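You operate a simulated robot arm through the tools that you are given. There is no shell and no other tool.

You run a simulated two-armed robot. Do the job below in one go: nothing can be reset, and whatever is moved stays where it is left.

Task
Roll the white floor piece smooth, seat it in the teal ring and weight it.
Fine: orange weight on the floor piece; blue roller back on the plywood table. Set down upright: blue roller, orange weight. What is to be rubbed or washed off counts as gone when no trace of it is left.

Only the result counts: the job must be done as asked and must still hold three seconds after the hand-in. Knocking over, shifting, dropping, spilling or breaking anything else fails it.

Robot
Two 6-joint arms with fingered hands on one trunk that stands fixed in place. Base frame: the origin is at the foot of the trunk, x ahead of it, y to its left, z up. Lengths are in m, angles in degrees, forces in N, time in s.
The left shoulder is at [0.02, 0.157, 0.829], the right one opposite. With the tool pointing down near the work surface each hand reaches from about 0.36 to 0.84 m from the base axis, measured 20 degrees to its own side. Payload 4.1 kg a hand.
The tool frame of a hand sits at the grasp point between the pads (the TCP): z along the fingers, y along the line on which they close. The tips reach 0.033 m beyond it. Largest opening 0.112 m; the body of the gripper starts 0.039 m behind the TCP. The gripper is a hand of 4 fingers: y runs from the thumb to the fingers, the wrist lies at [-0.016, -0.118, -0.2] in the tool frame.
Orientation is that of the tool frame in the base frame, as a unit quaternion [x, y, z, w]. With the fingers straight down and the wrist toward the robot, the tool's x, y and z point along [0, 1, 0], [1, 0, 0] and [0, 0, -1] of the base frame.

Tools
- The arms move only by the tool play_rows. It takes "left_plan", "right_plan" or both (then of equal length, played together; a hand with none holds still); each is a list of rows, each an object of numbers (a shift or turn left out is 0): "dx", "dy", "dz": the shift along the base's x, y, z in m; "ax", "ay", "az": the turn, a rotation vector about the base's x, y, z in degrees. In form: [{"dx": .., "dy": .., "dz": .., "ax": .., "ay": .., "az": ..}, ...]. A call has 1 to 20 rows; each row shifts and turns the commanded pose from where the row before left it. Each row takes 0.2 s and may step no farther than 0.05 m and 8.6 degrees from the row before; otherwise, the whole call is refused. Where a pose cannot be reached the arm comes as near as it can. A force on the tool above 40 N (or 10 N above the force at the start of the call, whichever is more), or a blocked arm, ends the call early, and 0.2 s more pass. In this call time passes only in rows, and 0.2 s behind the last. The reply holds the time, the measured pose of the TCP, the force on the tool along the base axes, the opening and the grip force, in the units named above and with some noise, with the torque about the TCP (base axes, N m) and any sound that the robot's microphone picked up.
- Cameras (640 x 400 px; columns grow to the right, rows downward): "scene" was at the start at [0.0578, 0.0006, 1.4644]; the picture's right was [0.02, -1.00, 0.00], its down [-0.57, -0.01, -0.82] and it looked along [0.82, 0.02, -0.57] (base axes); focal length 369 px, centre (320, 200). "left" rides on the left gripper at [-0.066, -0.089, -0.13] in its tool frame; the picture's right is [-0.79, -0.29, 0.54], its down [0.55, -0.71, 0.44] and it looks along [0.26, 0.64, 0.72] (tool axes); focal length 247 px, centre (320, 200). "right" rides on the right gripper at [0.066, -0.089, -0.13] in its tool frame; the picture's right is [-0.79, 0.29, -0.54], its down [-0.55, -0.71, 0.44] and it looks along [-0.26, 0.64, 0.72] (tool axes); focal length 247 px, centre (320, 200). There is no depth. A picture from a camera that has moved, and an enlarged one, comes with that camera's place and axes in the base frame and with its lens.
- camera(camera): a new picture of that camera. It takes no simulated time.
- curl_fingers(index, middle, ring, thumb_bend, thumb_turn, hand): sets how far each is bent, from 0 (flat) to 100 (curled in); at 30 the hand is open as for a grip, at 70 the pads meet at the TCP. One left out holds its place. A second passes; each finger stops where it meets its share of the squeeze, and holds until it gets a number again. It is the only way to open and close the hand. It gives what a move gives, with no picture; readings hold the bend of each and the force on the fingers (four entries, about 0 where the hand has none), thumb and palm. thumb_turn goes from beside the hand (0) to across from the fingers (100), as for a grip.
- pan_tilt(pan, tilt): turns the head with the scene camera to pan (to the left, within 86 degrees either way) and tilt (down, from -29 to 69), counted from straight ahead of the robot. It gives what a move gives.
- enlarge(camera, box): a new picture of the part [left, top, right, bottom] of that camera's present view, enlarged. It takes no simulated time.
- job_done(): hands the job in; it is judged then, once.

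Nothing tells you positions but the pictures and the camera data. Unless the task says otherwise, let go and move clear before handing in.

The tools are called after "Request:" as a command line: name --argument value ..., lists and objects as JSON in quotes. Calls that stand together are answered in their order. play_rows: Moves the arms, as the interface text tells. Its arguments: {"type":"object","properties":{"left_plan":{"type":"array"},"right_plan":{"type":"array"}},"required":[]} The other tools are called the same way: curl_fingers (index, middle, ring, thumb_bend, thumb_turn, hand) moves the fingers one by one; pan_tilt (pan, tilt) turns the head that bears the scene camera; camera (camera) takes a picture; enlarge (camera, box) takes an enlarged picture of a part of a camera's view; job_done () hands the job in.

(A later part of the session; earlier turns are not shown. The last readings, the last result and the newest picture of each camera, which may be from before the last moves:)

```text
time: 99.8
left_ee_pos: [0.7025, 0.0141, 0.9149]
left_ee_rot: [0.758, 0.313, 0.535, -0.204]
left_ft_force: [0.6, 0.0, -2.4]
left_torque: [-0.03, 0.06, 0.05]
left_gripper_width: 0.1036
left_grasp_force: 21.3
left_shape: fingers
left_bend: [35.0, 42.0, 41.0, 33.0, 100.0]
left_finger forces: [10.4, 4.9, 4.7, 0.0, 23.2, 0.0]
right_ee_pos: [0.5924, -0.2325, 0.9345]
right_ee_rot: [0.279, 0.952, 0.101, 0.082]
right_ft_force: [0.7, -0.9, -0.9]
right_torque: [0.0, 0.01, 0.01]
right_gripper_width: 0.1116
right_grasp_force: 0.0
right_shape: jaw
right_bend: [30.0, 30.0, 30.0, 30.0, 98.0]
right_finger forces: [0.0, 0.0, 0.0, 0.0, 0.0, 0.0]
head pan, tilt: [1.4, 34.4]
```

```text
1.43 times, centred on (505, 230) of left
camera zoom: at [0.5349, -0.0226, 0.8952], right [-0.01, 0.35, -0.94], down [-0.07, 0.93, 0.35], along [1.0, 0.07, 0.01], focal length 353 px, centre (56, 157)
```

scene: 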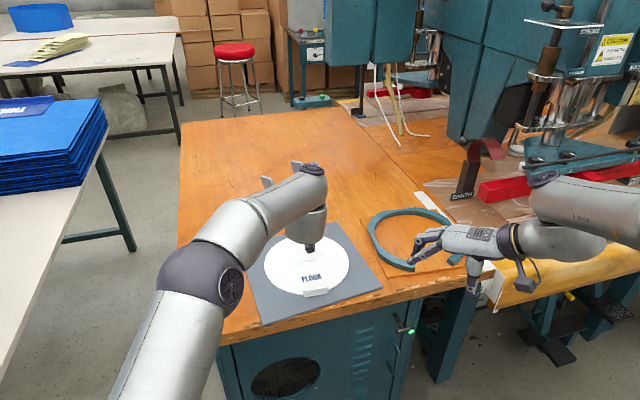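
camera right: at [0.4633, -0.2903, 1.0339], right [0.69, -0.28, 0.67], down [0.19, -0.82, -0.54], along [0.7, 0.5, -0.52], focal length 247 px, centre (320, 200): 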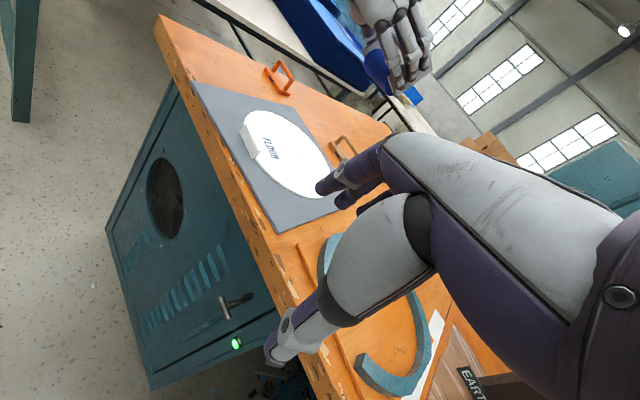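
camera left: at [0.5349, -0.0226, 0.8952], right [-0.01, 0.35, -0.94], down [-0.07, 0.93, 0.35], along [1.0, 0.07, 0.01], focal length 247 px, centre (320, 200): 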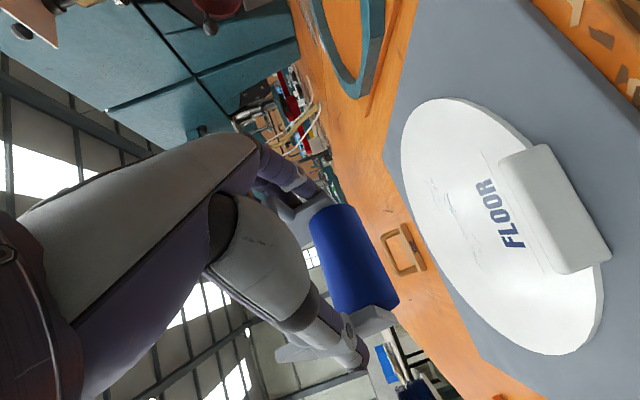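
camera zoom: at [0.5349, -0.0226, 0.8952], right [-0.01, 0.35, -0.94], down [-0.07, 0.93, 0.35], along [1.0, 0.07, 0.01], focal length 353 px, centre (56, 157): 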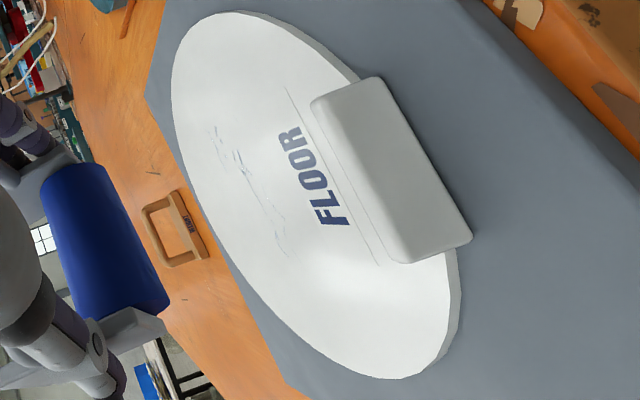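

The wrinkles under the rolled strip do look fainter, while the untouched far-right ones remain strong — so it works with passes. I'll do full back-and-forth passes in this lane.

Request:
play_rows --left_plan '[{"dz": -0.03}, {"dz": -0.03}, {"dz": -0.02}, {"dz": -0.006}, {"dx": 0.0054, "dy": 0.0052}, {"dx": 0.0054, "dy": 0.0052}, {"dx": 0.0054, "dy": 0.0052}, {"dx": 0.0054, "dy": 0.0052}, {"dx": 0.0054, "dy": 0.0052}, {"dx": 0.0054, "dy": 0.0052}, {"dx": 0.0054, "dy": 0.0052}, {"dx": 0.0054, "dy": 0.0052}, {"dx": 0.0054, "dy": 0.0052}, {"dx": 0.0054, "dy": 0.0052}, {"dx": 0.0054, "dy": 0.0052}]'

Request:
play_rows --left_plan '[{"dz": -0.0015}, {"dx": -0.0054, "dy": -0.0052}, {"dx": -0.0054, "dy": -0.0052}, {"dx": -0.0054, "dy": -0.0052}, {"dx": -0.0054, "dy": -0.0052}, {"dx": -0.0054, "dy": -0.0052}, {"dx": -0.0054, "dy": -0.0052}, {"dx": -0.0054, "dy": -0.0052}, {"dx": -0.0054, "dy": -0.0052}, {"dx": -0.0054, "dy": -0.0052}, {"dx": -0.0054, "dy": -0.0052}, {"dx": -0.0054, "dy": -0.0052}]'

Request:
enlarge --camera "right" --box '[200, 60, 360, 180]'

```text
time: 103.0
left_ee_pos: [0.7606, 0.0704, 0.8312]
left_ee_rot: [0.758, 0.312, 0.536, -0.203]
left_ft_force: [0.0, 0.5, -3.4]
left_torque: [-0.09, 0.06, -0.01]
left_gripper_width: 0.1034
left_grasp_force: 20.8
left_shape: fingers
left_bend: [35.0, 42.0, 41.0, 33.0, 100.0]
left_finger forces: [10.0, 4.8, 4.7, 0.0, 22.7, 0.1]
right_ee_pos: [0.5909, -0.2336, 0.9356]
right_ee_rot: [0.279, 0.952, 0.101, 0.08]
right_ft_force: [0.1, -0.2, -0.6]
right_torque: [0.0, 0.01, -0.01]
right_gripper_width: 0.1116
right_grasp_force: 0.0
right_shape: jaw
right_bend: [30.0, 30.0, 30.0, 30.0, 98.0]
right_finger forces: [0.0, 0.1, 0.0, 0.0, 0.0, 0.0]
head pan, tilt: [1.4, 34.4]
```

```text
time: 105.6
left_ee_pos: [0.7024, 0.0155, 0.83]
left_ee_rot: [0.758, 0.313, 0.535, -0.204]
left_ft_force: [2.1, 2.6, 1.2]
left_torque: [0.09, -0.12, -0.01]
left_gripper_width: 0.1033
left_grasp_force: 21.5
left_shape: fingers
left_bend: [35.0, 42.0, 40.0, 33.0, 100.0]
left_finger forces: [8.6, 5.0, 5.5, 0.1, 23.4, 0.0]
right_ee_pos: [0.5912, -0.2352, 0.9353]
right_ee_rot: [0.278, 0.952, 0.102, 0.081]
right_ft_force: [0.5, 0.2, -0.2]
right_torque: [-0.01, 0.02, 0.01]
right_gripper_width: 0.1117
right_grasp_force: 0.0
right_shape: jaw
right_bend: [30.0, 30.0, 30.0, 30.0, 98.0]
right_finger forces: [0.0, 0.0, 0.1, 0.1, 0.0, 0.0]
head pan, tilt: [1.4, 34.4]
```

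```text
3.33 times, centred on (280, 120) of right
camera zoom: at [0.4635, -0.2905, 1.0338], right [0.69, -0.28, 0.67], down [0.19, -0.82, -0.54], along [0.7, 0.5, -0.52], focal length 823 px, centre (453, 467)
```

zoom: 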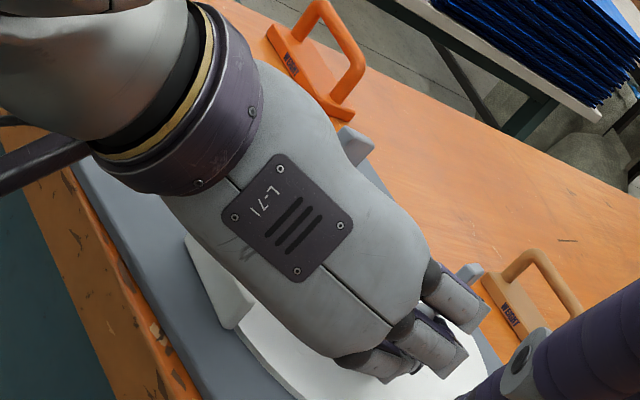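

Pressing was too light in those strokes. Lowering ~2.5 mm and repeating with proper load.

Request:
play_rows --left_plan '[{"dz": -0.0015}, {"dx": 0.0054, "dy": 0.0052}, {"dx": 0.0054, "dy": 0.0052}, {"dx": 0.0054, "dy": 0.0052}, {"dx": 0.0054, "dy": 0.0052}]'

```text
time: 106.8
left_ee_pos: [0.7246, 0.0337, 0.8295]
left_ee_rot: [0.757, 0.313, 0.537, -0.203]
left_ft_force: [-5.5, -7.0, 11.0]
left_torque: [-0.07, -0.13, -0.15]
left_gripper_width: 0.1038
left_grasp_force: 21.0
left_shape: fingers
left_bend: [35.0, 42.0, 40.0, 33.0, 100.0]
left_finger forces: [10.4, 5.7, 5.7, 0.0, 21.2, 0.0]
right_ee_pos: [0.5908, -0.2345, 0.9347]
right_ee_rot: [0.278, 0.952, 0.102, 0.081]
right_ft_force: [-0.4, -0.8, 0.1]
right_torque: [0.0, -0.02, 0.01]
right_gripper_width: 0.1118
right_grasp_force: 0.1
right_shape: jaw
right_bend: [30.0, 30.0, 30.0, 30.0, 98.0]
right_finger forces: [0.0, 0.1, 0.1, 0.0, 0.0, 0.0]
head pan, tilt: [1.4, 34.4]
```

Good load now (~13 N). Completing the stroke forward, then back with a touch more press.

Request:
play_rows --left_plan '[{"dx": 0.0054, "dy": 0.0052}, {"dx": 0.0054, "dy": 0.0052}, {"dx": 0.0054, "dy": 0.0052}, {"dx": 0.0054, "dy": 0.0052}, {"dx": 0.0054, "dy": 0.0052}, {"dx": 0.0054, "dy": 0.0052}, {"dx": 0.0054, "dy": 0.0052}]'

Request:
play_rows --left_plan '[{"dz": -0.0012}, {"dx": -0.0054, "dy": -0.0052}, {"dx": -0.0054, "dy": -0.0052}, {"dx": -0.0054, "dy": -0.0052}, {"dx": -0.0054, "dy": -0.0052}, {"dx": -0.0054, "dy": -0.0052}, {"dx": -0.0054, "dy": -0.0052}]'

Request:
play_rows --left_plan '[{"dx": -0.0054, "dy": -0.0052}, {"dx": -0.0054, "dy": -0.0052}, {"dx": -0.0054, "dy": -0.0052}, {"dx": -0.0054, "dy": -0.0052}, {"dx": -0.0054, "dy": -0.0052}]'

```text
time: 108.4
left_ee_pos: [0.761, 0.0709, 0.8281]
left_ee_rot: [0.757, 0.313, 0.536, -0.203]
left_ft_force: [-7.1, -7.8, 14.0]
left_torque: [0.17, 0.34, 0.24]
left_gripper_width: 0.1052
left_grasp_force: 22.4
left_shape: fingers
left_bend: [35.0, 42.0, 41.0, 33.0, 100.0]
left_finger forces: [10.9, 5.5, 5.2, 0.1, 23.9, 0.1]
right_ee_pos: [0.5911, -0.2337, 0.9356]
right_ee_rot: [0.278, 0.952, 0.102, 0.082]
right_ft_force: [-0.2, 0.8, -0.1]
right_torque: [0.01, 0.0, -0.02]
right_gripper_width: 0.1119
right_grasp_force: 0.1
right_shape: jaw
right_bend: [30.0, 30.0, 30.0, 30.0, 98.0]
right_finger forces: [0.1, 0.1, 0.0, 0.0, 0.0, 0.0]
head pan, tilt: [1.4, 34.4]
```

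```text
time: 110.0
left_ee_pos: [0.729, 0.0384, 0.8256]
left_ee_rot: [0.758, 0.313, 0.535, -0.204]
left_ft_force: [2.5, 2.3, 4.4]
left_torque: [0.37, -0.09, -0.16]
left_gripper_width: 0.1043
left_grasp_force: 19.5
left_shape: fingers
left_bend: [35.0, 42.0, 40.0, 33.0, 100.0]
left_finger forces: [9.2, 5.4, 5.4, 0.0, 18.7, 0.1]
right_ee_pos: [0.5923, -0.2347, 0.9355]
right_ee_rot: [0.278, 0.952, 0.102, 0.082]
right_ft_force: [0.0, -0.8, 0.1]
right_torque: [0.01, -0.04, 0.01]
right_gripper_width: 0.1117
right_grasp_force: 0.1
right_shape: jaw
right_bend: [30.0, 30.0, 30.0, 30.0, 98.0]
right_finger forces: [0.0, 0.0, 0.0, 0.0, 0.0, 0.1]
head pan, tilt: [1.4, 34.4]
```

```text
time: 111.2
left_ee_pos: [0.7036, 0.0136, 0.8273]
left_ee_rot: [0.758, 0.312, 0.536, -0.205]
left_ft_force: [3.2, 2.2, 2.5]
left_torque: [0.35, -0.09, -0.16]
left_gripper_width: 0.1044
left_grasp_force: 18.4
left_shape: fingers
left_bend: [35.0, 42.0, 40.0, 33.0, 100.0]
left_finger forces: [9.2, 5.3, 5.2, 0.0, 18.4, 0.0]
right_ee_pos: [0.5927, -0.2332, 0.9348]
right_ee_rot: [0.278, 0.952, 0.101, 0.081]
right_ft_force: [-0.8, -0.5, 0.0]
right_torque: [-0.03, 0.05, 0.0]
right_gripper_width: 0.1116
right_grasp_force: 0.0
right_shape: jaw
right_bend: [30.0, 30.0, 30.0, 30.0, 98.0]
right_finger forces: [0.0, 0.0, 0.1, 0.0, 0.1, 0.0]
head pan, tilt: [1.4, 34.4]
```

Lifting to inspect the result of this pass and the roller's attitude in the hand.

Request:
play_rows --left_plan '[{"dz": 0.01}, {"dz": 0.02}, {"dz": 0.03}, {"dz": 0.03}]'

Request:
enlarge --camera "right" --box '[250, 115, 330, 180]'

Request:
camera --camera "left"

Request:
enlarge --camera "left" --box '[390, 90, 620, 370]'

```text
time: 112.2
left_ee_pos: [0.7029, 0.0118, 0.9164]
left_ee_rot: [0.759, 0.312, 0.535, -0.204]
left_ft_force: [-0.2, -0.7, -2.9]
left_torque: [-0.05, 0.03, 0.0]
left_gripper_width: 0.1044
left_grasp_force: 18.9
left_shape: fingers
left_bend: [35.0, 42.0, 41.0, 33.0, 100.0]
left_finger forces: [10.7, 4.8, 3.7, 0.0, 18.3, 0.0]
right_ee_pos: [0.5924, -0.235, 0.9353]
right_ee_rot: [0.278, 0.952, 0.101, 0.081]
right_ft_force: [0.3, 0.0, 0.1]
right_torque: [0.03, 0.03, -0.01]
right_gripper_width: 0.1117
right_grasp_force: 0.2
right_shape: jaw
right_bend: [30.0, 30.0, 30.0, 30.0, 98.0]
right_finger forces: [0.0, 0.0, 0.0, 0.0, 0.0, 0.0]
head pan, tilt: [1.4, 34.4]
```

```text
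6.15 times, centred on (290, 148) of right
camera zoom: at [0.4637, -0.2907, 1.0337], right [0.69, -0.28, 0.67], down [0.19, -0.82, -0.54], along [0.7, 0.5, -0.52], focal length 1520 px, centre (505, 523)
```

zoom: 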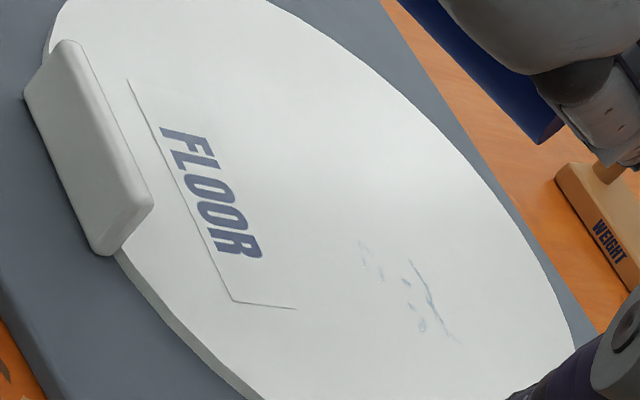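

```text
taken
camera left: at [0.5363, -0.0244, 0.8958], right [-0.01, 0.35, -0.94], down [-0.07, 0.93, 0.35], along [1.0, 0.07, 0.01], focal length 247 px, centre (320, 200)
```

left: 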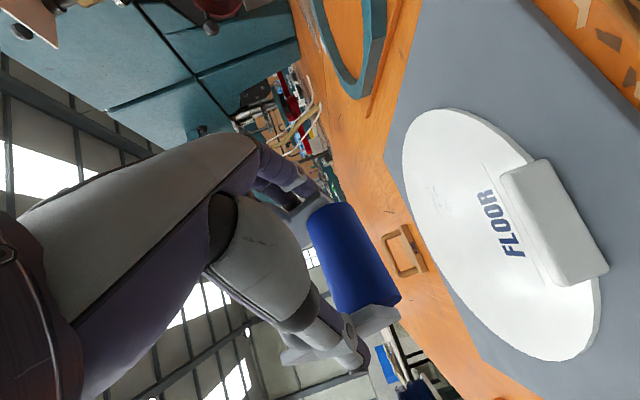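

```text
1.43 times, centred on (505, 230) of left
camera zoom: at [0.5363, -0.0244, 0.8958], right [-0.01, 0.35, -0.94], down [-0.07, 0.93, 0.35], along [1.0, 0.07, 0.01], focal length 353 px, centre (56, 157)
```

zoom: 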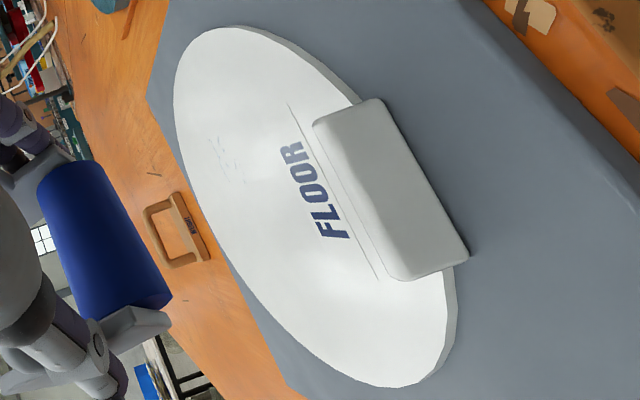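

The rolled strip is perfectly smooth now — only the far-right cluster remains. I'll level the roll (right end is high), shift over that cluster and repeat.

Request:
play_rows --left_plan '[{"dx": 0.015, "dy": -0.0155, "ax": 1.8, "ay": 1.73}, {"dx": 0.015, "dy": -0.0155}, {"dz": -0.03}, {"dz": -0.03}, {"dz": -0.02}, {"dz": -0.004}]'

Request:
camera --camera "left"

Request:
enlarge --camera "right" --box '[200, 60, 360, 180]'

```text
time: 113.6
left_ee_pos: [0.7315, -0.0191, 0.8332]
left_ee_rot: [0.762, 0.302, 0.529, -0.221]
left_ft_force: [-0.2, 1.0, -2.2]
left_torque: [-0.09, 0.08, -0.01]
left_gripper_width: 0.1044
left_grasp_force: 19.1
left_shape: fingers
left_bend: [35.0, 42.0, 41.0, 33.0, 100.0]
left_finger forces: [10.6, 4.8, 3.8, 0.0, 18.4, 0.1]
right_ee_pos: [0.5925, -0.2339, 0.9354]
right_ee_rot: [0.278, 0.952, 0.102, 0.081]
right_ft_force: [0.6, 0.3, 0.0]
right_torque: [-0.02, -0.05, -0.01]
right_gripper_width: 0.1117
right_grasp_force: 0.0
right_shape: jaw
right_bend: [30.0, 30.0, 30.0, 30.0, 98.0]
right_finger forces: [0.0, 0.0, 0.0, 0.1, 0.0, 0.1]
head pan, tilt: [1.4, 34.4]
```

```text
taken
camera left: at [0.5644, -0.0545, 0.8157], right [-0.04, 0.38, -0.92], down [-0.06, 0.92, 0.38], along [1.0, 0.07, -0.02], focal length 247 px, centre (320, 200)
```

left: 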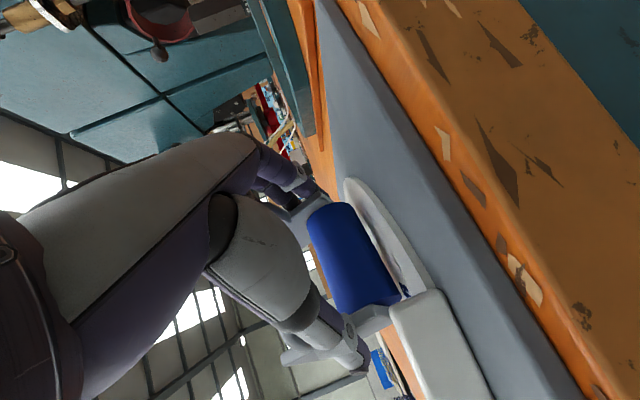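

```text
3.33 times, centred on (280, 120) of right
camera zoom: at [0.4635, -0.2906, 1.0338], right [0.69, -0.28, 0.67], down [0.19, -0.82, -0.54], along [0.7, 0.5, -0.52], focal length 823 px, centre (453, 467)
```

zoom: 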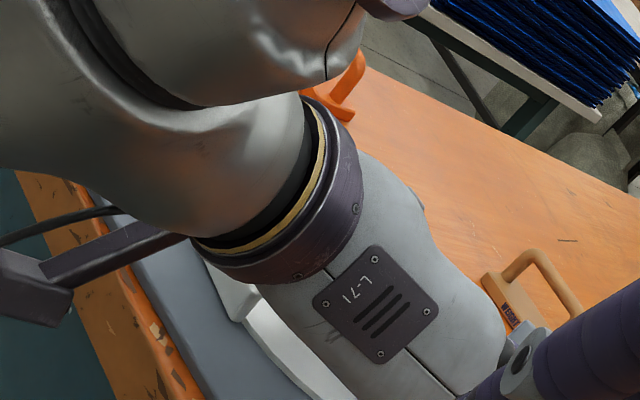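

Clear of everything. Lowering to contact in this lane.

Request:
play_rows --left_plan '[{"dz": -0.002}, {"dz": -0.002}]'

```text
time: 114.2
left_ee_pos: [0.7321, -0.0178, 0.8292]
left_ee_rot: [0.762, 0.301, 0.529, -0.22]
left_ft_force: [-1.1, -2.1, 1.5]
left_torque: [0.03, 0.05, 0.05]
left_gripper_width: 0.1043
left_grasp_force: 20.4
left_shape: fingers
left_bend: [35.0, 42.0, 41.0, 33.0, 100.0]
left_finger forces: [10.1, 5.5, 4.9, 0.0, 19.9, 0.0]
right_ee_pos: [0.5925, -0.2342, 0.9342]
right_ee_rot: [0.279, 0.952, 0.101, 0.081]
right_ft_force: [-0.3, 0.0, -0.1]
right_torque: [0.0, 0.0, 0.01]
right_gripper_width: 0.1115
right_grasp_force: 0.0
right_shape: jaw
right_bend: [30.0, 30.0, 30.0, 30.0, 98.0]
right_finger forces: [0.0, 0.1, 0.0, 0.1, 0.0, 0.1]
head pan, tilt: [1.4, 34.4]
```

Contact starts here. Stroking forward (+h) across the cluster with a bit more press.

Request:
play_rows --left_plan '[{"dz": -0.001}, {"dx": 0.0054, "dy": 0.0052}, {"dx": 0.0054, "dy": 0.0052}, {"dx": 0.0054, "dy": 0.0052}, {"dx": 0.0054, "dy": 0.0052}]'

Request:
play_rows --left_plan '[{"dx": 0.0054, "dy": 0.0052}, {"dx": 0.0054, "dy": 0.0052}, {"dx": 0.0054, "dy": 0.0052}, {"dx": 0.0054, "dy": 0.0052}, {"dx": 0.0054, "dy": 0.0052}]'

```text
time: 115.4
left_ee_pos: [0.7538, 0.0024, 0.8302]
left_ee_rot: [0.762, 0.301, 0.529, -0.22]
left_ft_force: [-7.1, -8.3, 13.2]
left_torque: [-0.15, -0.04, -0.05]
left_gripper_width: 0.1049
left_grasp_force: 22.0
left_shape: fingers
left_bend: [34.0, 42.0, 41.0, 33.0, 100.0]
left_finger forces: [11.2, 5.7, 4.9, 0.0, 22.2, 0.1]
right_ee_pos: [0.5926, -0.2331, 0.9341]
right_ee_rot: [0.279, 0.952, 0.102, 0.081]
right_ft_force: [-0.8, 0.5, 0.2]
right_torque: [-0.01, -0.02, 0.0]
right_gripper_width: 0.1115
right_grasp_force: 0.2
right_shape: jaw
right_bend: [30.0, 30.0, 30.0, 30.0, 98.0]
right_finger forces: [0.1, 0.0, 0.0, 0.0, 0.0, 0.0]
head pan, tilt: [1.4, 34.4]
```

```text
time: 116.6
left_ee_pos: [0.7799, 0.0291, 0.8288]
left_ee_rot: [0.762, 0.301, 0.529, -0.22]
left_ft_force: [-10.1, -8.4, 15.3]
left_torque: [-0.04, 0.17, 0.08]
left_gripper_width: 0.1053
left_grasp_force: 22.0
left_shape: fingers
left_bend: [34.0, 42.0, 41.0, 33.0, 100.0]
left_finger forces: [11.1, 5.2, 4.1, 0.0, 24.0, 0.0]
right_ee_pos: [0.5908, -0.233, 0.9358]
right_ee_rot: [0.279, 0.952, 0.1, 0.082]
right_ft_force: [-0.5, 0.5, 0.1]
right_torque: [-0.02, -0.05, -0.01]
right_gripper_width: 0.1118
right_grasp_force: 0.1
right_shape: jaw
right_bend: [30.0, 30.0, 30.0, 30.0, 98.0]
right_finger forces: [0.0, 0.0, 0.1, 0.0, 0.1, 0.1]
head pan, tilt: [1.4, 34.4]
```

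Now the return stroke with a slight extra press, then lift and inspect.

Request:
play_rows --left_plan '[{"dz": -0.0014}, {"dx": -0.0054, "dy": -0.0052}, {"dx": -0.0054, "dy": -0.0052}, {"dx": -0.0054, "dy": -0.0052}, {"dx": -0.0054, "dy": -0.0052}, {"dx": -0.0054, "dy": -0.0052}, {"dx": -0.0054, "dy": -0.0052}, {"dx": -0.0054, "dy": -0.0052}, {"dx": -0.0054, "dy": -0.0052}, {"dx": -0.0054, "dy": -0.0052}]'

Request:
play_rows --left_plan '[{"dz": 0.01}, {"dz": 0.02}, {"dz": 0.03}, {"dz": 0.03}, {"dx": -0.015, "dy": 0.02}, {"dx": -0.015, "dy": 0.02}]'

Request:
enlarge --camera "right" --box '[230, 90, 330, 180]'

Request:
camera --camera "left"

Request:
enlarge --camera "left" --box '[390, 90, 620, 370]'

```text
time: 118.8
left_ee_pos: [0.7317, -0.0178, 0.8278]
left_ee_rot: [0.762, 0.301, 0.529, -0.221]
left_ft_force: [2.5, 2.1, 0.4]
left_torque: [0.14, -0.01, -0.14]
left_gripper_width: 0.105
left_grasp_force: 19.1
left_shape: fingers
left_bend: [34.0, 42.0, 40.0, 33.0, 100.0]
left_finger forces: [10.2, 5.3, 4.3, 0.0, 18.3, 0.0]
right_ee_pos: [0.5927, -0.2333, 0.9355]
right_ee_rot: [0.279, 0.951, 0.101, 0.082]
right_ft_force: [0.3, -0.5, 0.1]
right_torque: [0.0, -0.01, 0.0]
right_gripper_width: 0.1119
right_grasp_force: 0.1
right_shape: jaw
right_bend: [30.0, 30.0, 30.0, 30.0, 98.0]
right_finger forces: [0.1, 0.0, 0.0, 0.1, 0.1, 0.0]
head pan, tilt: [1.4, 34.4]
```

```text
time: 120.2
left_ee_pos: [0.7011, 0.0245, 0.9156]
left_ee_rot: [0.763, 0.3, 0.529, -0.221]
left_ft_force: [0.1, -0.1, -3.0]
left_torque: [-0.02, 0.06, -0.01]
left_gripper_width: 0.1049
left_grasp_force: 19.2
left_shape: fingers
left_bend: [34.0, 42.0, 41.0, 33.0, 100.0]
left_finger forces: [11.0, 4.8, 3.6, 0.0, 18.5, 0.1]
right_ee_pos: [0.5934, -0.2342, 0.9334]
right_ee_rot: [0.278, 0.952, 0.102, 0.081]
right_ft_force: [0.1, 0.2, -0.1]
right_torque: [0.03, 0.0, 0.01]
right_gripper_width: 0.1117
right_grasp_force: 0.0
right_shape: jaw
right_bend: [30.0, 30.0, 30.0, 30.0, 98.0]
right_finger forces: [0.1, 0.1, 0.0, 0.0, 0.0, 0.0]
head pan, tilt: [1.4, 34.4]
```

```text
4.44 times, centred on (280, 135) of right
camera zoom: at [0.4636, -0.2908, 1.0337], right [0.69, -0.28, 0.67], down [0.19, -0.82, -0.54], along [0.7, 0.5, -0.52], focal length 1098 px, centre (498, 489)
```

zoom: 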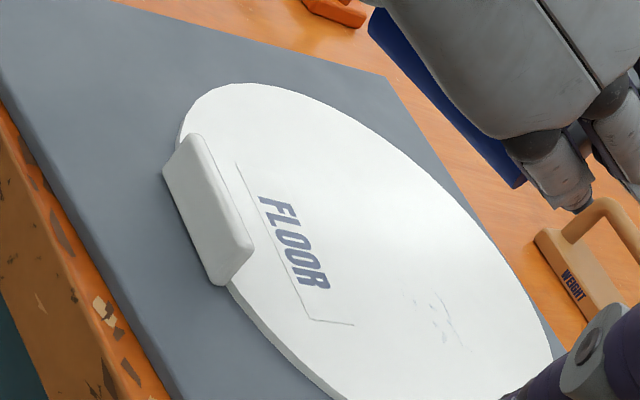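

```text
taken
camera left: at [0.5348, -0.0123, 0.9], right [-0.04, 0.38, -0.92], down [-0.06, 0.92, 0.38], along [1.0, 0.07, -0.02], focal length 247 px, centre (320, 200)
```

left: 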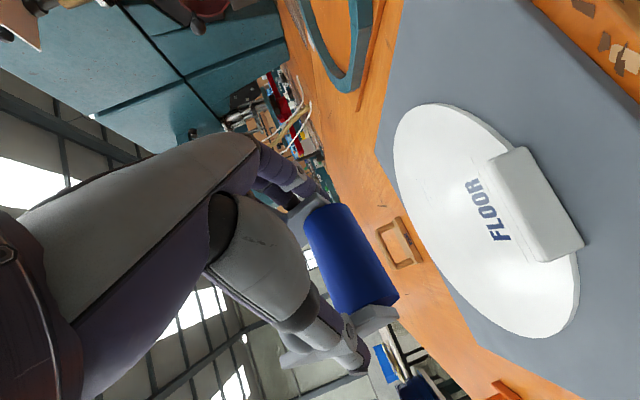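

```text
1.43 times, centred on (505, 230) of left
camera zoom: at [0.5348, -0.0123, 0.9], right [-0.04, 0.38, -0.92], down [-0.06, 0.92, 0.38], along [1.0, 0.07, -0.02], focal length 353 px, centre (56, 157)
```

zoom: 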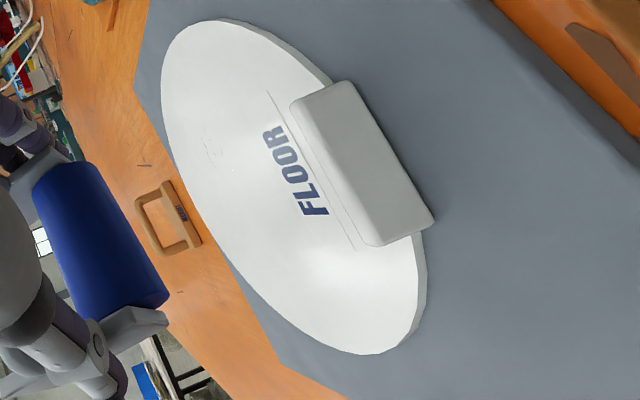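

Only a faint residue remains in that cluster. Repeating the loaded strokes over it.

Request:
play_rows --left_plan '[{"dx": 0.0155, "dy": -0.0213}, {"dx": 0.0155, "dy": -0.0213}, {"dz": -0.03}, {"dz": -0.03}, {"dz": -0.022}, {"dz": -0.0045}]'

Request:
play_rows --left_plan '[{"dz": -0.0015}, {"dx": 0.0054, "dy": 0.0052}, {"dx": 0.0054, "dy": 0.0052}, {"dx": 0.0054, "dy": 0.0052}, {"dx": 0.0054, "dy": 0.0052}, {"dx": 0.0054, "dy": 0.0052}]'

Request:
play_rows --left_plan '[{"dx": 0.0054, "dy": 0.0052}, {"dx": 0.0054, "dy": 0.0052}, {"dx": 0.0054, "dy": 0.0052}, {"dx": 0.0054, "dy": 0.0052}]'

```text
time: 121.6
left_ee_pos: [0.7334, -0.0206, 0.8305]
left_ee_rot: [0.763, 0.301, 0.528, -0.221]
left_ft_force: [-0.4, -0.1, -1.2]
left_torque: [-0.02, 0.08, 0.03]
left_gripper_width: 0.1049
left_grasp_force: 18.5
left_shape: fingers
left_bend: [34.0, 42.0, 41.0, 33.0, 100.0]
left_finger forces: [10.7, 4.9, 3.8, 0.1, 18.5, 0.0]
right_ee_pos: [0.593, -0.2337, 0.935]
right_ee_rot: [0.278, 0.952, 0.102, 0.081]
right_ft_force: [0.8, -0.5, 0.0]
right_torque: [0.02, -0.01, -0.01]
right_gripper_width: 0.112
right_grasp_force: 0.1
right_shape: jaw
right_bend: [30.0, 30.0, 30.0, 30.0, 98.0]
right_finger forces: [0.1, 0.0, 0.1, 0.0, 0.0, 0.0]
head pan, tilt: [1.4, 34.4]
```

```text
time: 123.0
left_ee_pos: [0.7605, 0.0052, 0.828]
left_ee_rot: [0.763, 0.301, 0.529, -0.221]
left_ft_force: [-2.9, -3.2, 2.2]
left_torque: [0.1, 0.15, 0.15]
left_gripper_width: 0.1049
left_grasp_force: 20.4
left_shape: fingers
left_bend: [34.0, 42.0, 41.0, 33.0, 100.0]
left_finger forces: [10.4, 5.3, 4.7, 0.0, 20.7, 0.0]
right_ee_pos: [0.5913, -0.2347, 0.9347]
right_ee_rot: [0.278, 0.952, 0.101, 0.081]
right_ft_force: [-0.4, -0.3, -0.6]
right_torque: [0.03, -0.04, 0.0]
right_gripper_width: 0.1116
right_grasp_force: 0.0
right_shape: jaw
right_bend: [30.0, 30.0, 30.0, 30.0, 98.0]
right_finger forces: [0.0, 0.1, 0.0, 0.1, 0.0, 0.1]
head pan, tilt: [1.4, 34.4]
```

```text
time: 124.0
left_ee_pos: [0.782, 0.0273, 0.8283]
left_ee_rot: [0.763, 0.3, 0.529, -0.221]
left_ft_force: [-3.7, -2.4, 3.0]
left_torque: [0.16, 0.19, 0.17]
left_gripper_width: 0.1048
left_grasp_force: 20.9
left_shape: fingers
left_bend: [34.0, 42.0, 41.0, 33.0, 100.0]
left_finger forces: [10.0, 5.4, 4.7, 0.1, 21.1, 0.1]
right_ee_pos: [0.5915, -0.2346, 0.9346]
right_ee_rot: [0.279, 0.952, 0.102, 0.081]
right_ft_force: [-1.0, 0.5, 0.4]
right_torque: [0.03, -0.02, 0.01]
right_gripper_width: 0.1116
right_grasp_force: 0.2
right_shape: jaw
right_bend: [30.0, 30.0, 30.0, 30.0, 98.0]
right_finger forces: [0.0, 0.0, 0.0, 0.0, 0.0, 0.0]
head pan, tilt: [1.4, 34.4]
```

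Load was a bit light; pressing 2.5 mm more for the return stroke and then another forward stroke.

Request:
play_rows --left_plan '[{"dz": -0.0025}, {"dx": -0.0054, "dy": -0.0052}, {"dx": -0.0054, "dy": -0.0052}, {"dx": -0.0054, "dy": -0.0052}, {"dx": -0.0054, "dy": -0.0052}, {"dx": -0.0054, "dy": -0.0052}, {"dx": -0.0054, "dy": -0.0052}]'

Request:
play_rows --left_plan '[{"dx": -0.0054, "dy": -0.0052}, {"dx": -0.0054, "dy": -0.0052}, {"dx": -0.0054, "dy": -0.0052}, {"dz": 0.0008}, {"dx": 0.0054, "dy": 0.0052}, {"dx": 0.0054, "dy": 0.0052}, {"dx": 0.0054, "dy": 0.0052}, {"dx": 0.0054, "dy": 0.0052}]'

```text
time: 125.6
left_ee_pos: [0.7478, -0.0047, 0.826]
left_ee_rot: [0.762, 0.301, 0.529, -0.22]
left_ft_force: [2.2, 0.6, 1.2]
left_torque: [0.24, 0.0, -0.11]
left_gripper_width: 0.1045
left_grasp_force: 18.5
left_shape: fingers
left_bend: [35.0, 42.0, 41.0, 33.0, 100.0]
left_finger forces: [9.6, 5.5, 4.5, 0.0, 18.3, 0.0]
right_ee_pos: [0.5921, -0.2328, 0.9355]
right_ee_rot: [0.279, 0.952, 0.101, 0.081]
right_ft_force: [-0.4, 0.1, 0.1]
right_torque: [-0.02, -0.01, 0.03]
right_gripper_width: 0.1115
right_grasp_force: 0.0
right_shape: jaw
right_bend: [30.0, 30.0, 30.0, 30.0, 98.0]
right_finger forces: [0.0, 0.1, 0.1, 0.1, 0.0, 0.1]
head pan, tilt: [1.4, 34.4]
```

```text
time: 127.4
left_ee_pos: [0.7539, 0.0009, 0.828]
left_ee_rot: [0.762, 0.301, 0.529, -0.221]
left_ft_force: [-3.5, -3.1, 3.5]
left_torque: [0.15, 0.23, 0.22]
left_gripper_width: 0.1046
left_grasp_force: 20.6
left_shape: fingers
left_bend: [34.0, 42.0, 41.0, 33.0, 100.0]
left_finger forces: [10.3, 5.0, 4.6, 0.1, 20.9, 0.1]
right_ee_pos: [0.5924, -0.2336, 0.9352]
right_ee_rot: [0.278, 0.952, 0.102, 0.082]
right_ft_force: [0.0, -0.4, 0.2]
right_torque: [-0.03, 0.0, 0.0]
right_gripper_width: 0.1116
right_grasp_force: 0.0
right_shape: jaw
right_bend: [30.0, 30.0, 30.0, 30.0, 98.0]
right_finger forces: [0.0, 0.0, 0.0, 0.1, 0.0, 0.0]
head pan, tilt: [1.4, 34.4]
```

Request:
play_rows --left_plan '[{"dz": -0.002}, {"dx": 0.0054, "dy": 0.0052}, {"dx": 0.0054, "dy": 0.0052}, {"dx": 0.0054, "dy": 0.0052}, {"dx": 0.0054, "dy": 0.0052}, {"dx": 0.0054, "dy": 0.0052}]'

Request:
play_rows --left_plan '[{"dz": 0.01}, {"dz": 0.02}, {"dz": 0.03}, {"dz": 0.03}, {"dx": -0.025, "dy": 0.01}, {"dx": -0.03, "dy": 0.01}, {"dx": -0.025, "dy": 0.0}]'

Request:
enlarge --camera "right" --box '[230, 90, 330, 180]'

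Request:
camera --camera "left"

```text
time: 128.8
left_ee_pos: [0.7802, 0.0265, 0.8262]
left_ee_rot: [0.762, 0.301, 0.53, -0.221]
left_ft_force: [-6.0, -8.2, 11.1]
left_torque: [0.05, 0.07, 0.06]
left_gripper_width: 0.1049
left_grasp_force: 21.3
left_shape: fingers
left_bend: [34.0, 42.0, 41.0, 33.0, 100.0]
left_finger forces: [11.1, 5.3, 4.7, 0.1, 22.0, 0.0]
right_ee_pos: [0.5916, -0.2344, 0.9352]
right_ee_rot: [0.278, 0.952, 0.101, 0.081]
right_ft_force: [0.4, 1.0, -0.2]
right_torque: [0.03, 0.0, 0.03]
right_gripper_width: 0.1117
right_grasp_force: 0.0
right_shape: jaw
right_bend: [30.0, 30.0, 30.0, 30.0, 98.0]
right_finger forces: [0.1, 0.1, 0.0, 0.0, 0.0, 0.0]
head pan, tilt: [1.4, 34.4]
```

```text
time: 130.4
left_ee_pos: [0.7008, 0.0476, 0.9158]
left_ee_rot: [0.762, 0.3, 0.529, -0.221]
left_ft_force: [0.5, 0.8, -2.9]
left_torque: [-0.07, 0.05, 0.01]
left_gripper_width: 0.1045
left_grasp_force: 18.7
left_shape: fingers
left_bend: [34.0, 42.0, 42.0, 33.0, 100.0]
left_finger forces: [11.0, 4.7, 3.5, 0.0, 18.1, 0.0]
right_ee_pos: [0.5919, -0.2344, 0.9347]
right_ee_rot: [0.277, 0.952, 0.102, 0.08]
right_ft_force: [1.2, 0.1, -0.2]
right_torque: [0.01, 0.02, -0.01]
right_gripper_width: 0.1116
right_grasp_force: 0.1
right_shape: jaw
right_bend: [30.0, 30.0, 30.0, 30.0, 98.0]
right_finger forces: [0.0, 0.0, 0.0, 0.0, 0.0, 0.1]
head pan, tilt: [1.4, 34.4]
```

```text
4.44 times, centred on (280, 135) of right
camera zoom: at [0.4637, -0.2906, 1.0337], right [0.69, -0.28, 0.67], down [0.19, -0.82, -0.54], along [0.7, 0.5, -0.52], focal length 1098 px, centre (498, 489)
```

zoom: 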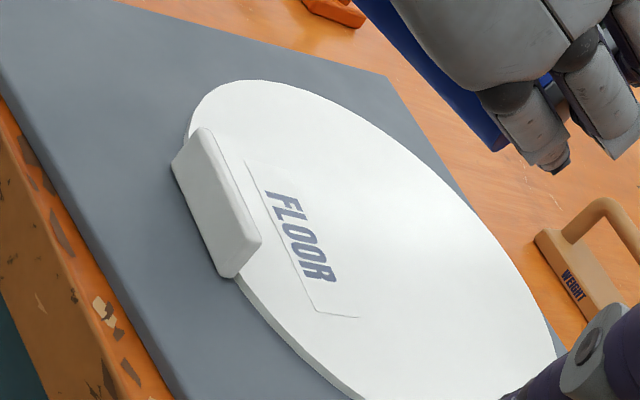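

```text
taken
camera left: at [0.5346, 0.0113, 0.8984], right [-0.04, 0.38, -0.92], down [-0.05, 0.92, 0.38], along [1.0, 0.07, -0.02], focal length 247 px, centre (320, 200)
```

left: 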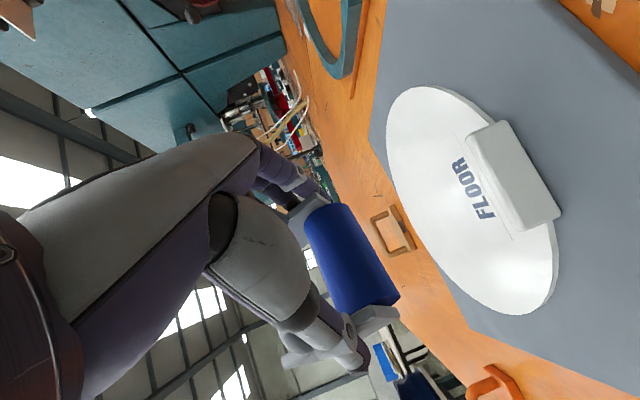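

The disc now looks completely smooth. Checking at high zoom for any faint remaining trace.

Request:
enlarge --camera "right" --box '[265, 130, 340, 180]'

Request:
enlarge --camera "left" --box '[380, 80, 580, 320]'

```text
8.00 times, centred on (302, 155) of right
camera zoom: at [0.4637, -0.2906, 1.0337], right [0.69, -0.28, 0.67], down [0.19, -0.82, -0.54], along [0.7, 0.5, -0.52], focal length 1976 px, centre (460, 560)
```

zoom: 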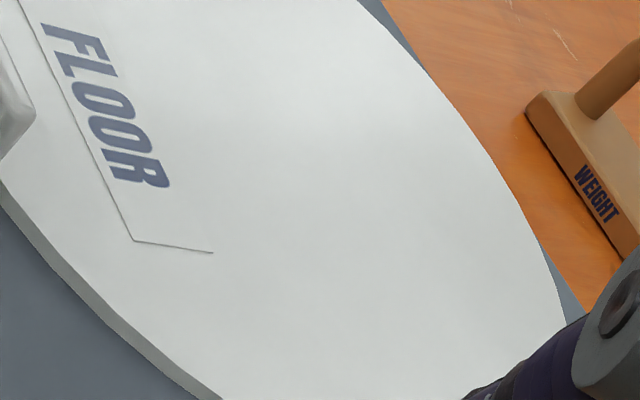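

```text
1.67 times, centred on (480, 200) of left
camera zoom: at [0.5346, 0.0113, 0.8984], right [-0.04, 0.38, -0.92], down [-0.05, 0.92, 0.38], along [1.0, 0.07, -0.02], focal length 412 px, centre (53, 200)
```

zoom: 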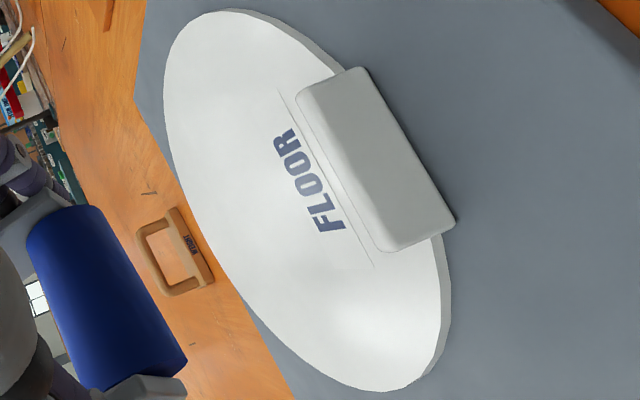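

Perfect, no trace left. Now I'll return the roller: raise, untilt the hand back to vertical, and carry it to the table on the left.

Request:
play_rows --left_plan '[{"dz": 0.03}, {"dz": 0.03, "ax": -5.38, "ay": 5.61}, {"dz": 0.01, "ax": -5.38, "ay": 5.61}, {"ax": -5.38, "ay": 5.61}, {"ax": -5.38, "ay": 5.61}, {"ax": -5.38, "ay": 5.61}, {"ax": -5.38, "ay": 5.61}, {"ax": -5.38, "ay": 5.61}, {"ax": -5.38, "ay": 5.61}, {"ax": -5.38, "ay": 5.61}]'

Request:
camera --camera "scene"

Request:
camera --camera "right"

```text
time: 132.6
left_ee_pos: [0.519, -0.0038, 0.8438]
left_ee_rot: [0.924, 0.375, 0.073, -0.028]
left_ft_force: [-0.9, 0.4, -2.7]
left_torque: [-0.03, -0.02, 0.02]
left_gripper_width: 0.1042
left_grasp_force: 18.9
left_shape: fingers
left_bend: [34.0, 42.0, 42.0, 33.0, 100.0]
left_finger forces: [10.4, 4.7, 3.8, 0.0, 18.0, 0.0]
left hand out of reach, approached as far as the arm can: row 4, 5, 6, 7, 8, 9, 10
right_ee_pos: [0.5917, -0.2335, 0.9348]
right_ee_rot: [0.278, 0.952, 0.102, 0.081]
right_ft_force: [-0.2, 0.2, 0.5]
right_torque: [0.03, 0.02, 0.02]
right_gripper_width: 0.1118
right_grasp_force: 0.2
right_shape: jaw
right_bend: [30.0, 30.0, 30.0, 30.0, 98.0]
right_finger forces: [0.1, 0.0, 0.0, 0.1, 0.1, 0.0]
head pan, tilt: [1.4, 34.4]
```

```text
taken
```

scene: 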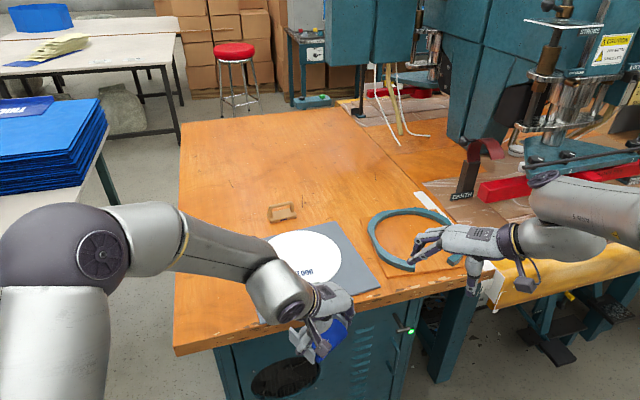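

```text
taken
camera right: at [0.4635, -0.2906, 1.0337], right [0.69, -0.28, 0.67], down [0.19, -0.82, -0.54], along [0.7, 0.5, -0.52], focal length 247 px, centre (320, 200)
```

right: 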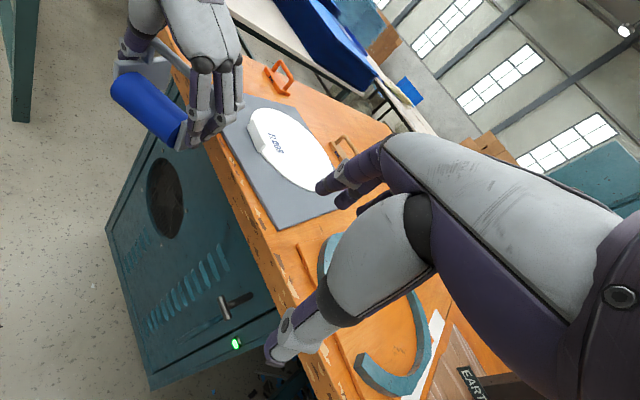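

The solver slid the hand to a spot in front of the table edge. Nothing seems to have been touched; I'll raise straight up in small steps and check.

Request:
play_rows --left_plan '[{"dz": 0.02}, {"dz": 0.02}, {"dz": 0.02}]'

Request:
enlarge --camera "right" --box '[100, 0, 340, 200]'

Request:
enlarge --camera "scene" --box '[220, 200, 400, 360]'

```text
time: 133.4
left_ee_pos: [0.4984, -0.0128, 0.887]
left_ee_rot: [0.922, 0.377, 0.078, -0.028]
left_ft_force: [0.4, 0.4, -2.1]
left_torque: [-0.04, 0.01, -0.01]
left_gripper_width: 0.1042
left_grasp_force: 18.1
left_shape: fingers
left_bend: [34.0, 42.0, 42.0, 33.0, 100.0]
left_finger forces: [10.6, 4.7, 3.8, 0.1, 17.7, 0.0]
left hand out of reach, approached as far as the arm can: row 1, 2, 3
right_ee_pos: [0.5922, -0.2337, 0.935]
right_ee_rot: [0.278, 0.952, 0.102, 0.081]
right_ft_force: [0.9, -0.6, 0.7]
right_torque: [0.0, 0.02, 0.0]
right_gripper_width: 0.1116
right_grasp_force: 0.0
right_shape: jaw
right_bend: [30.0, 30.0, 30.0, 30.0, 98.0]
right_finger forces: [0.0, 0.0, 0.0, 0.0, 0.0, 0.0]
head pan, tilt: [1.4, 34.4]
```

```text
2.00 times, centred on (220, 100) of right
camera zoom: at [0.4637, -0.2906, 1.0337], right [0.69, -0.28, 0.67], down [0.19, -0.82, -0.54], along [0.7, 0.5, -0.52], focal length 494 px, centre (520, 400)
```

zoom: 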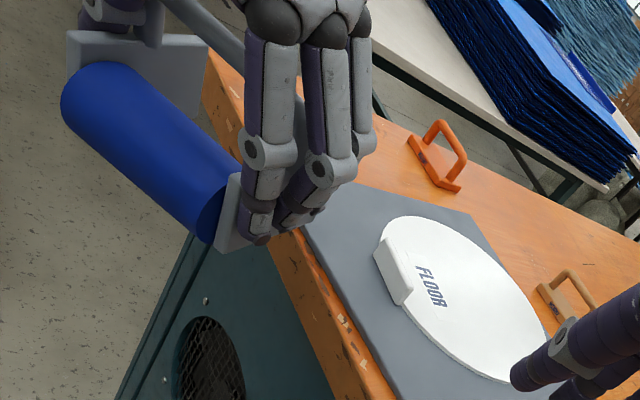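

```text
2.50 times, centred on (310, 280) of scene
camera zoom: at [0.058, 0.0006, 1.4643], right [0.02, -1.0, 0.0], down [-0.57, -0.01, -0.82], along [0.82, 0.02, -0.57], focal length 922 px, centre (345, 0)
```

zoom: 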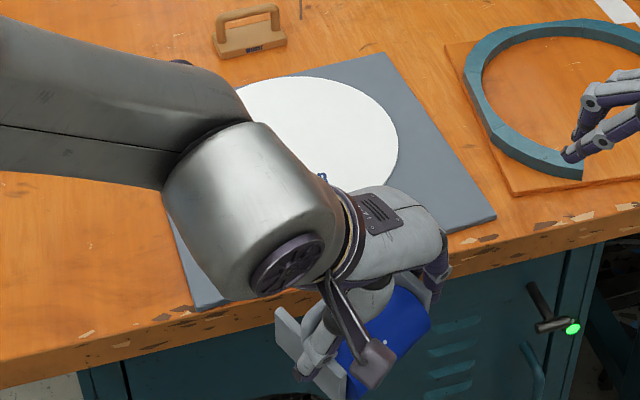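

Everything on the board is undisturbed. I'll move the hand left (toward its comfortable zone) while rising.

Request:
play_rows --left_plan '[{"dy": 0.03, "dz": 0.01}, {"dy": 0.03, "dz": 0.01}, {"dy": 0.03, "dz": 0.01}, {"dy": 0.03, "dz": 0.01}, {"dy": 0.03, "dz": 0.01}]'

Request:
camera --camera "scene"

```text
time: 134.6
left_ee_pos: [0.4376, 0.1, 0.8722]
left_ee_rot: [0.922, 0.377, 0.078, -0.028]
left_ft_force: [0.3, -0.4, -1.9]
left_torque: [0.01, 0.02, 0.01]
left_gripper_width: 0.1043
left_grasp_force: 18.0
left_shape: fingers
left_bend: [34.0, 42.0, 42.0, 33.0, 100.0]
left_finger forces: [10.4, 4.8, 3.8, 0.1, 17.7, 0.0]
left hand out of reach, approached as far as the arm can: row 1, 2, 3, 4, 5
right_ee_pos: [0.5928, -0.2353, 0.9354]
right_ee_rot: [0.278, 0.952, 0.101, 0.081]
right_ft_force: [0.0, -0.2, -0.2]
right_torque: [0.01, 0.04, 0.03]
right_gripper_width: 0.1117
right_grasp_force: 0.2
right_shape: jaw
right_bend: [30.0, 30.0, 30.0, 30.0, 98.0]
right_finger forces: [0.1, 0.0, 0.0, 0.0, 0.0, 0.0]
head pan, tilt: [1.4, 34.4]
```

```text
taken
```

scene: 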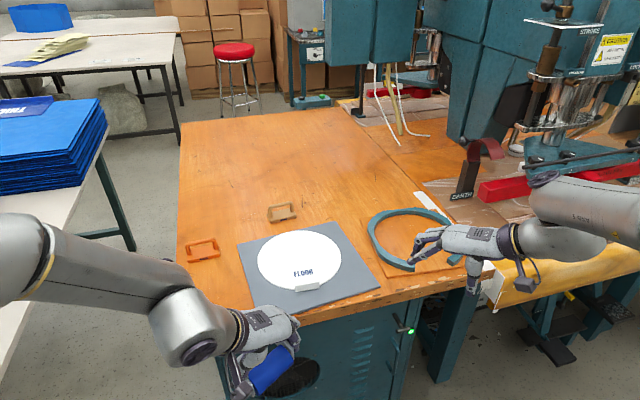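

The wrist apparently flipped to another branch while tipped, so vertical is not reachable from here. I'll retrace: re-tip the hand, and go back out the way I came.

Request:
play_rows --left_plan '[{"dz": 0.01, "ax": 5.24, "ay": -5.47}, {"dz": 0.01, "ax": 5.24, "ay": -5.47}, {"dz": 0.01, "ax": 5.24, "ay": -5.47}, {"dz": 0.01, "ax": 5.24, "ay": -5.47}]'

Request:
camera --camera "scene"

```text
time: 135.6
left_ee_pos: [0.4288, 0.0991, 0.9022]
left_ee_rot: [0.884, 0.356, 0.276, -0.123]
left_ft_force: [0.4, 0.9, -1.8]
left_torque: [-0.05, 0.04, 0.01]
left_gripper_width: 0.1038
left_grasp_force: 17.4
left_shape: fingers
left_bend: [34.0, 42.0, 42.0, 33.0, 100.0]
left_finger forces: [10.2, 4.8, 3.6, 0.0, 17.4, 0.1]
left hand out of reach, approached as far as the arm can: row 1
right_ee_pos: [0.5914, -0.2343, 0.9354]
right_ee_rot: [0.279, 0.951, 0.102, 0.081]
right_ft_force: [0.9, 0.9, -0.1]
right_torque: [0.03, 0.0, 0.03]
right_gripper_width: 0.1119
right_grasp_force: 0.0
right_shape: jaw
right_bend: [30.0, 30.0, 30.0, 30.0, 98.0]
right_finger forces: [0.0, 0.0, 0.0, 0.0, 0.0, 0.1]
head pan, tilt: [1.4, 34.4]
```

```text
taken
```

scene: 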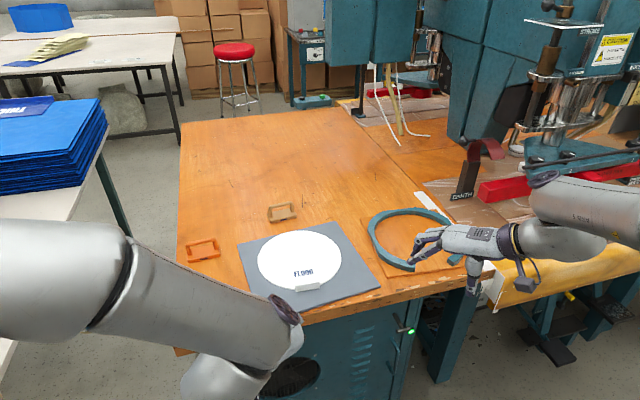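

Reachable again with tilt ≈ 40°. Now rising and moving outward in the free corridor to the left of the board.

Request:
play_rows --left_plan '[{"dx": 0.01, "dy": 0.02, "dz": 0.025}, {"dx": 0.015, "dy": 0.02, "dz": 0.025}, {"dx": 0.02, "dy": 0.02, "dz": 0.02}, {"dx": 0.02, "dy": 0.02, "dz": 0.015}]'

Request:
camera --camera "scene"

```text
time: 136.6
left_ee_pos: [0.4948, 0.1767, 0.9866]
left_ee_rot: [0.885, 0.356, 0.275, -0.122]
left_ft_force: [-0.8, 0.1, -1.7]
left_torque: [0.0, 0.01, -0.02]
left_gripper_width: 0.1038
left_grasp_force: 17.4
left_shape: fingers
left_bend: [34.0, 42.0, 42.0, 33.0, 100.0]
left_finger forces: [10.1, 4.7, 3.6, 0.1, 17.2, 0.0]
right_ee_pos: [0.5925, -0.2335, 0.9353]
right_ee_rot: [0.279, 0.952, 0.1, 0.081]
right_ft_force: [0.2, 0.0, 0.0]
right_torque: [0.02, 0.04, 0.01]
right_gripper_width: 0.1118
right_grasp_force: 0.0
right_shape: jaw
right_bend: [30.0, 30.0, 30.0, 30.0, 98.0]
right_finger forces: [0.0, 0.0, 0.1, 0.1, 0.1, 0.0]
head pan, tilt: [1.4, 34.4]
```

```text
taken
```

scene: 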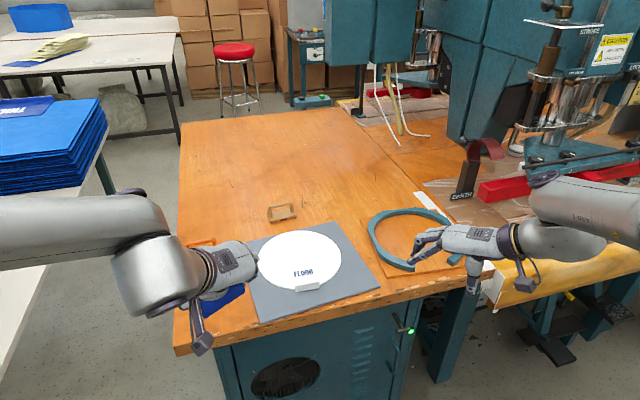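

Good. Continuing out to above the free table spot, then trying to untilt gradually.

Request:
play_rows --left_plan '[{"dx": 0.03, "dy": 0.022}, {"dx": 0.03, "dy": 0.022}, {"dx": 0.03, "dy": 0.022}, {"dx": 0.03, "dy": 0.022}, {"ax": -5.2, "ay": 5.4}, {"ax": -5.2, "ay": 5.4}]'

Request:
camera --camera "scene"

```text
time: 138.0
left_ee_pos: [0.4985, 0.1778, 0.8737]
left_ee_rot: [0.911, 0.37, 0.165, -0.075]
left_ft_force: [0.1, 0.5, -2.7]
left_torque: [0.0, 0.01, -0.02]
left_gripper_width: 0.1037
left_grasp_force: 17.8
left_shape: fingers
left_bend: [34.0, 42.0, 42.0, 33.0, 100.0]
left_finger forces: [10.0, 4.7, 3.6, 0.1, 17.2, 0.0]
left hand out of reach, approached as far as the arm can: row 1, 2, 3, 4, 5, 6
right_ee_pos: [0.5917, -0.234, 0.936]
right_ee_rot: [0.278, 0.952, 0.102, 0.082]
right_ft_force: [-0.4, 0.0, 0.2]
right_torque: [-0.03, 0.0, -0.02]
right_gripper_width: 0.1116
right_grasp_force: 0.0
right_shape: jaw
right_bend: [30.0, 30.0, 30.0, 30.0, 98.0]
right_finger forces: [0.0, 0.0, 0.1, 0.1, 0.0, 0.0]
head pan, tilt: [1.4, 34.4]
```

```text
taken
```

scene: 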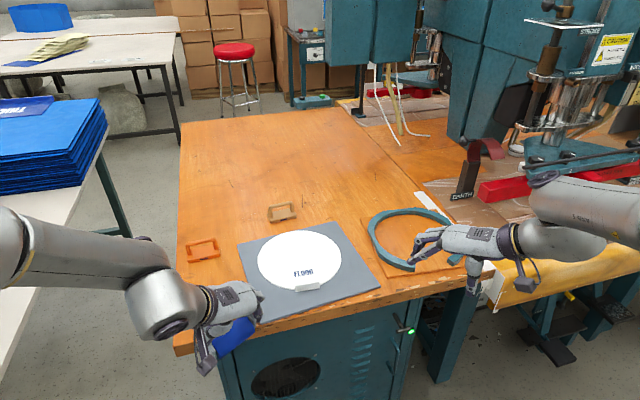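

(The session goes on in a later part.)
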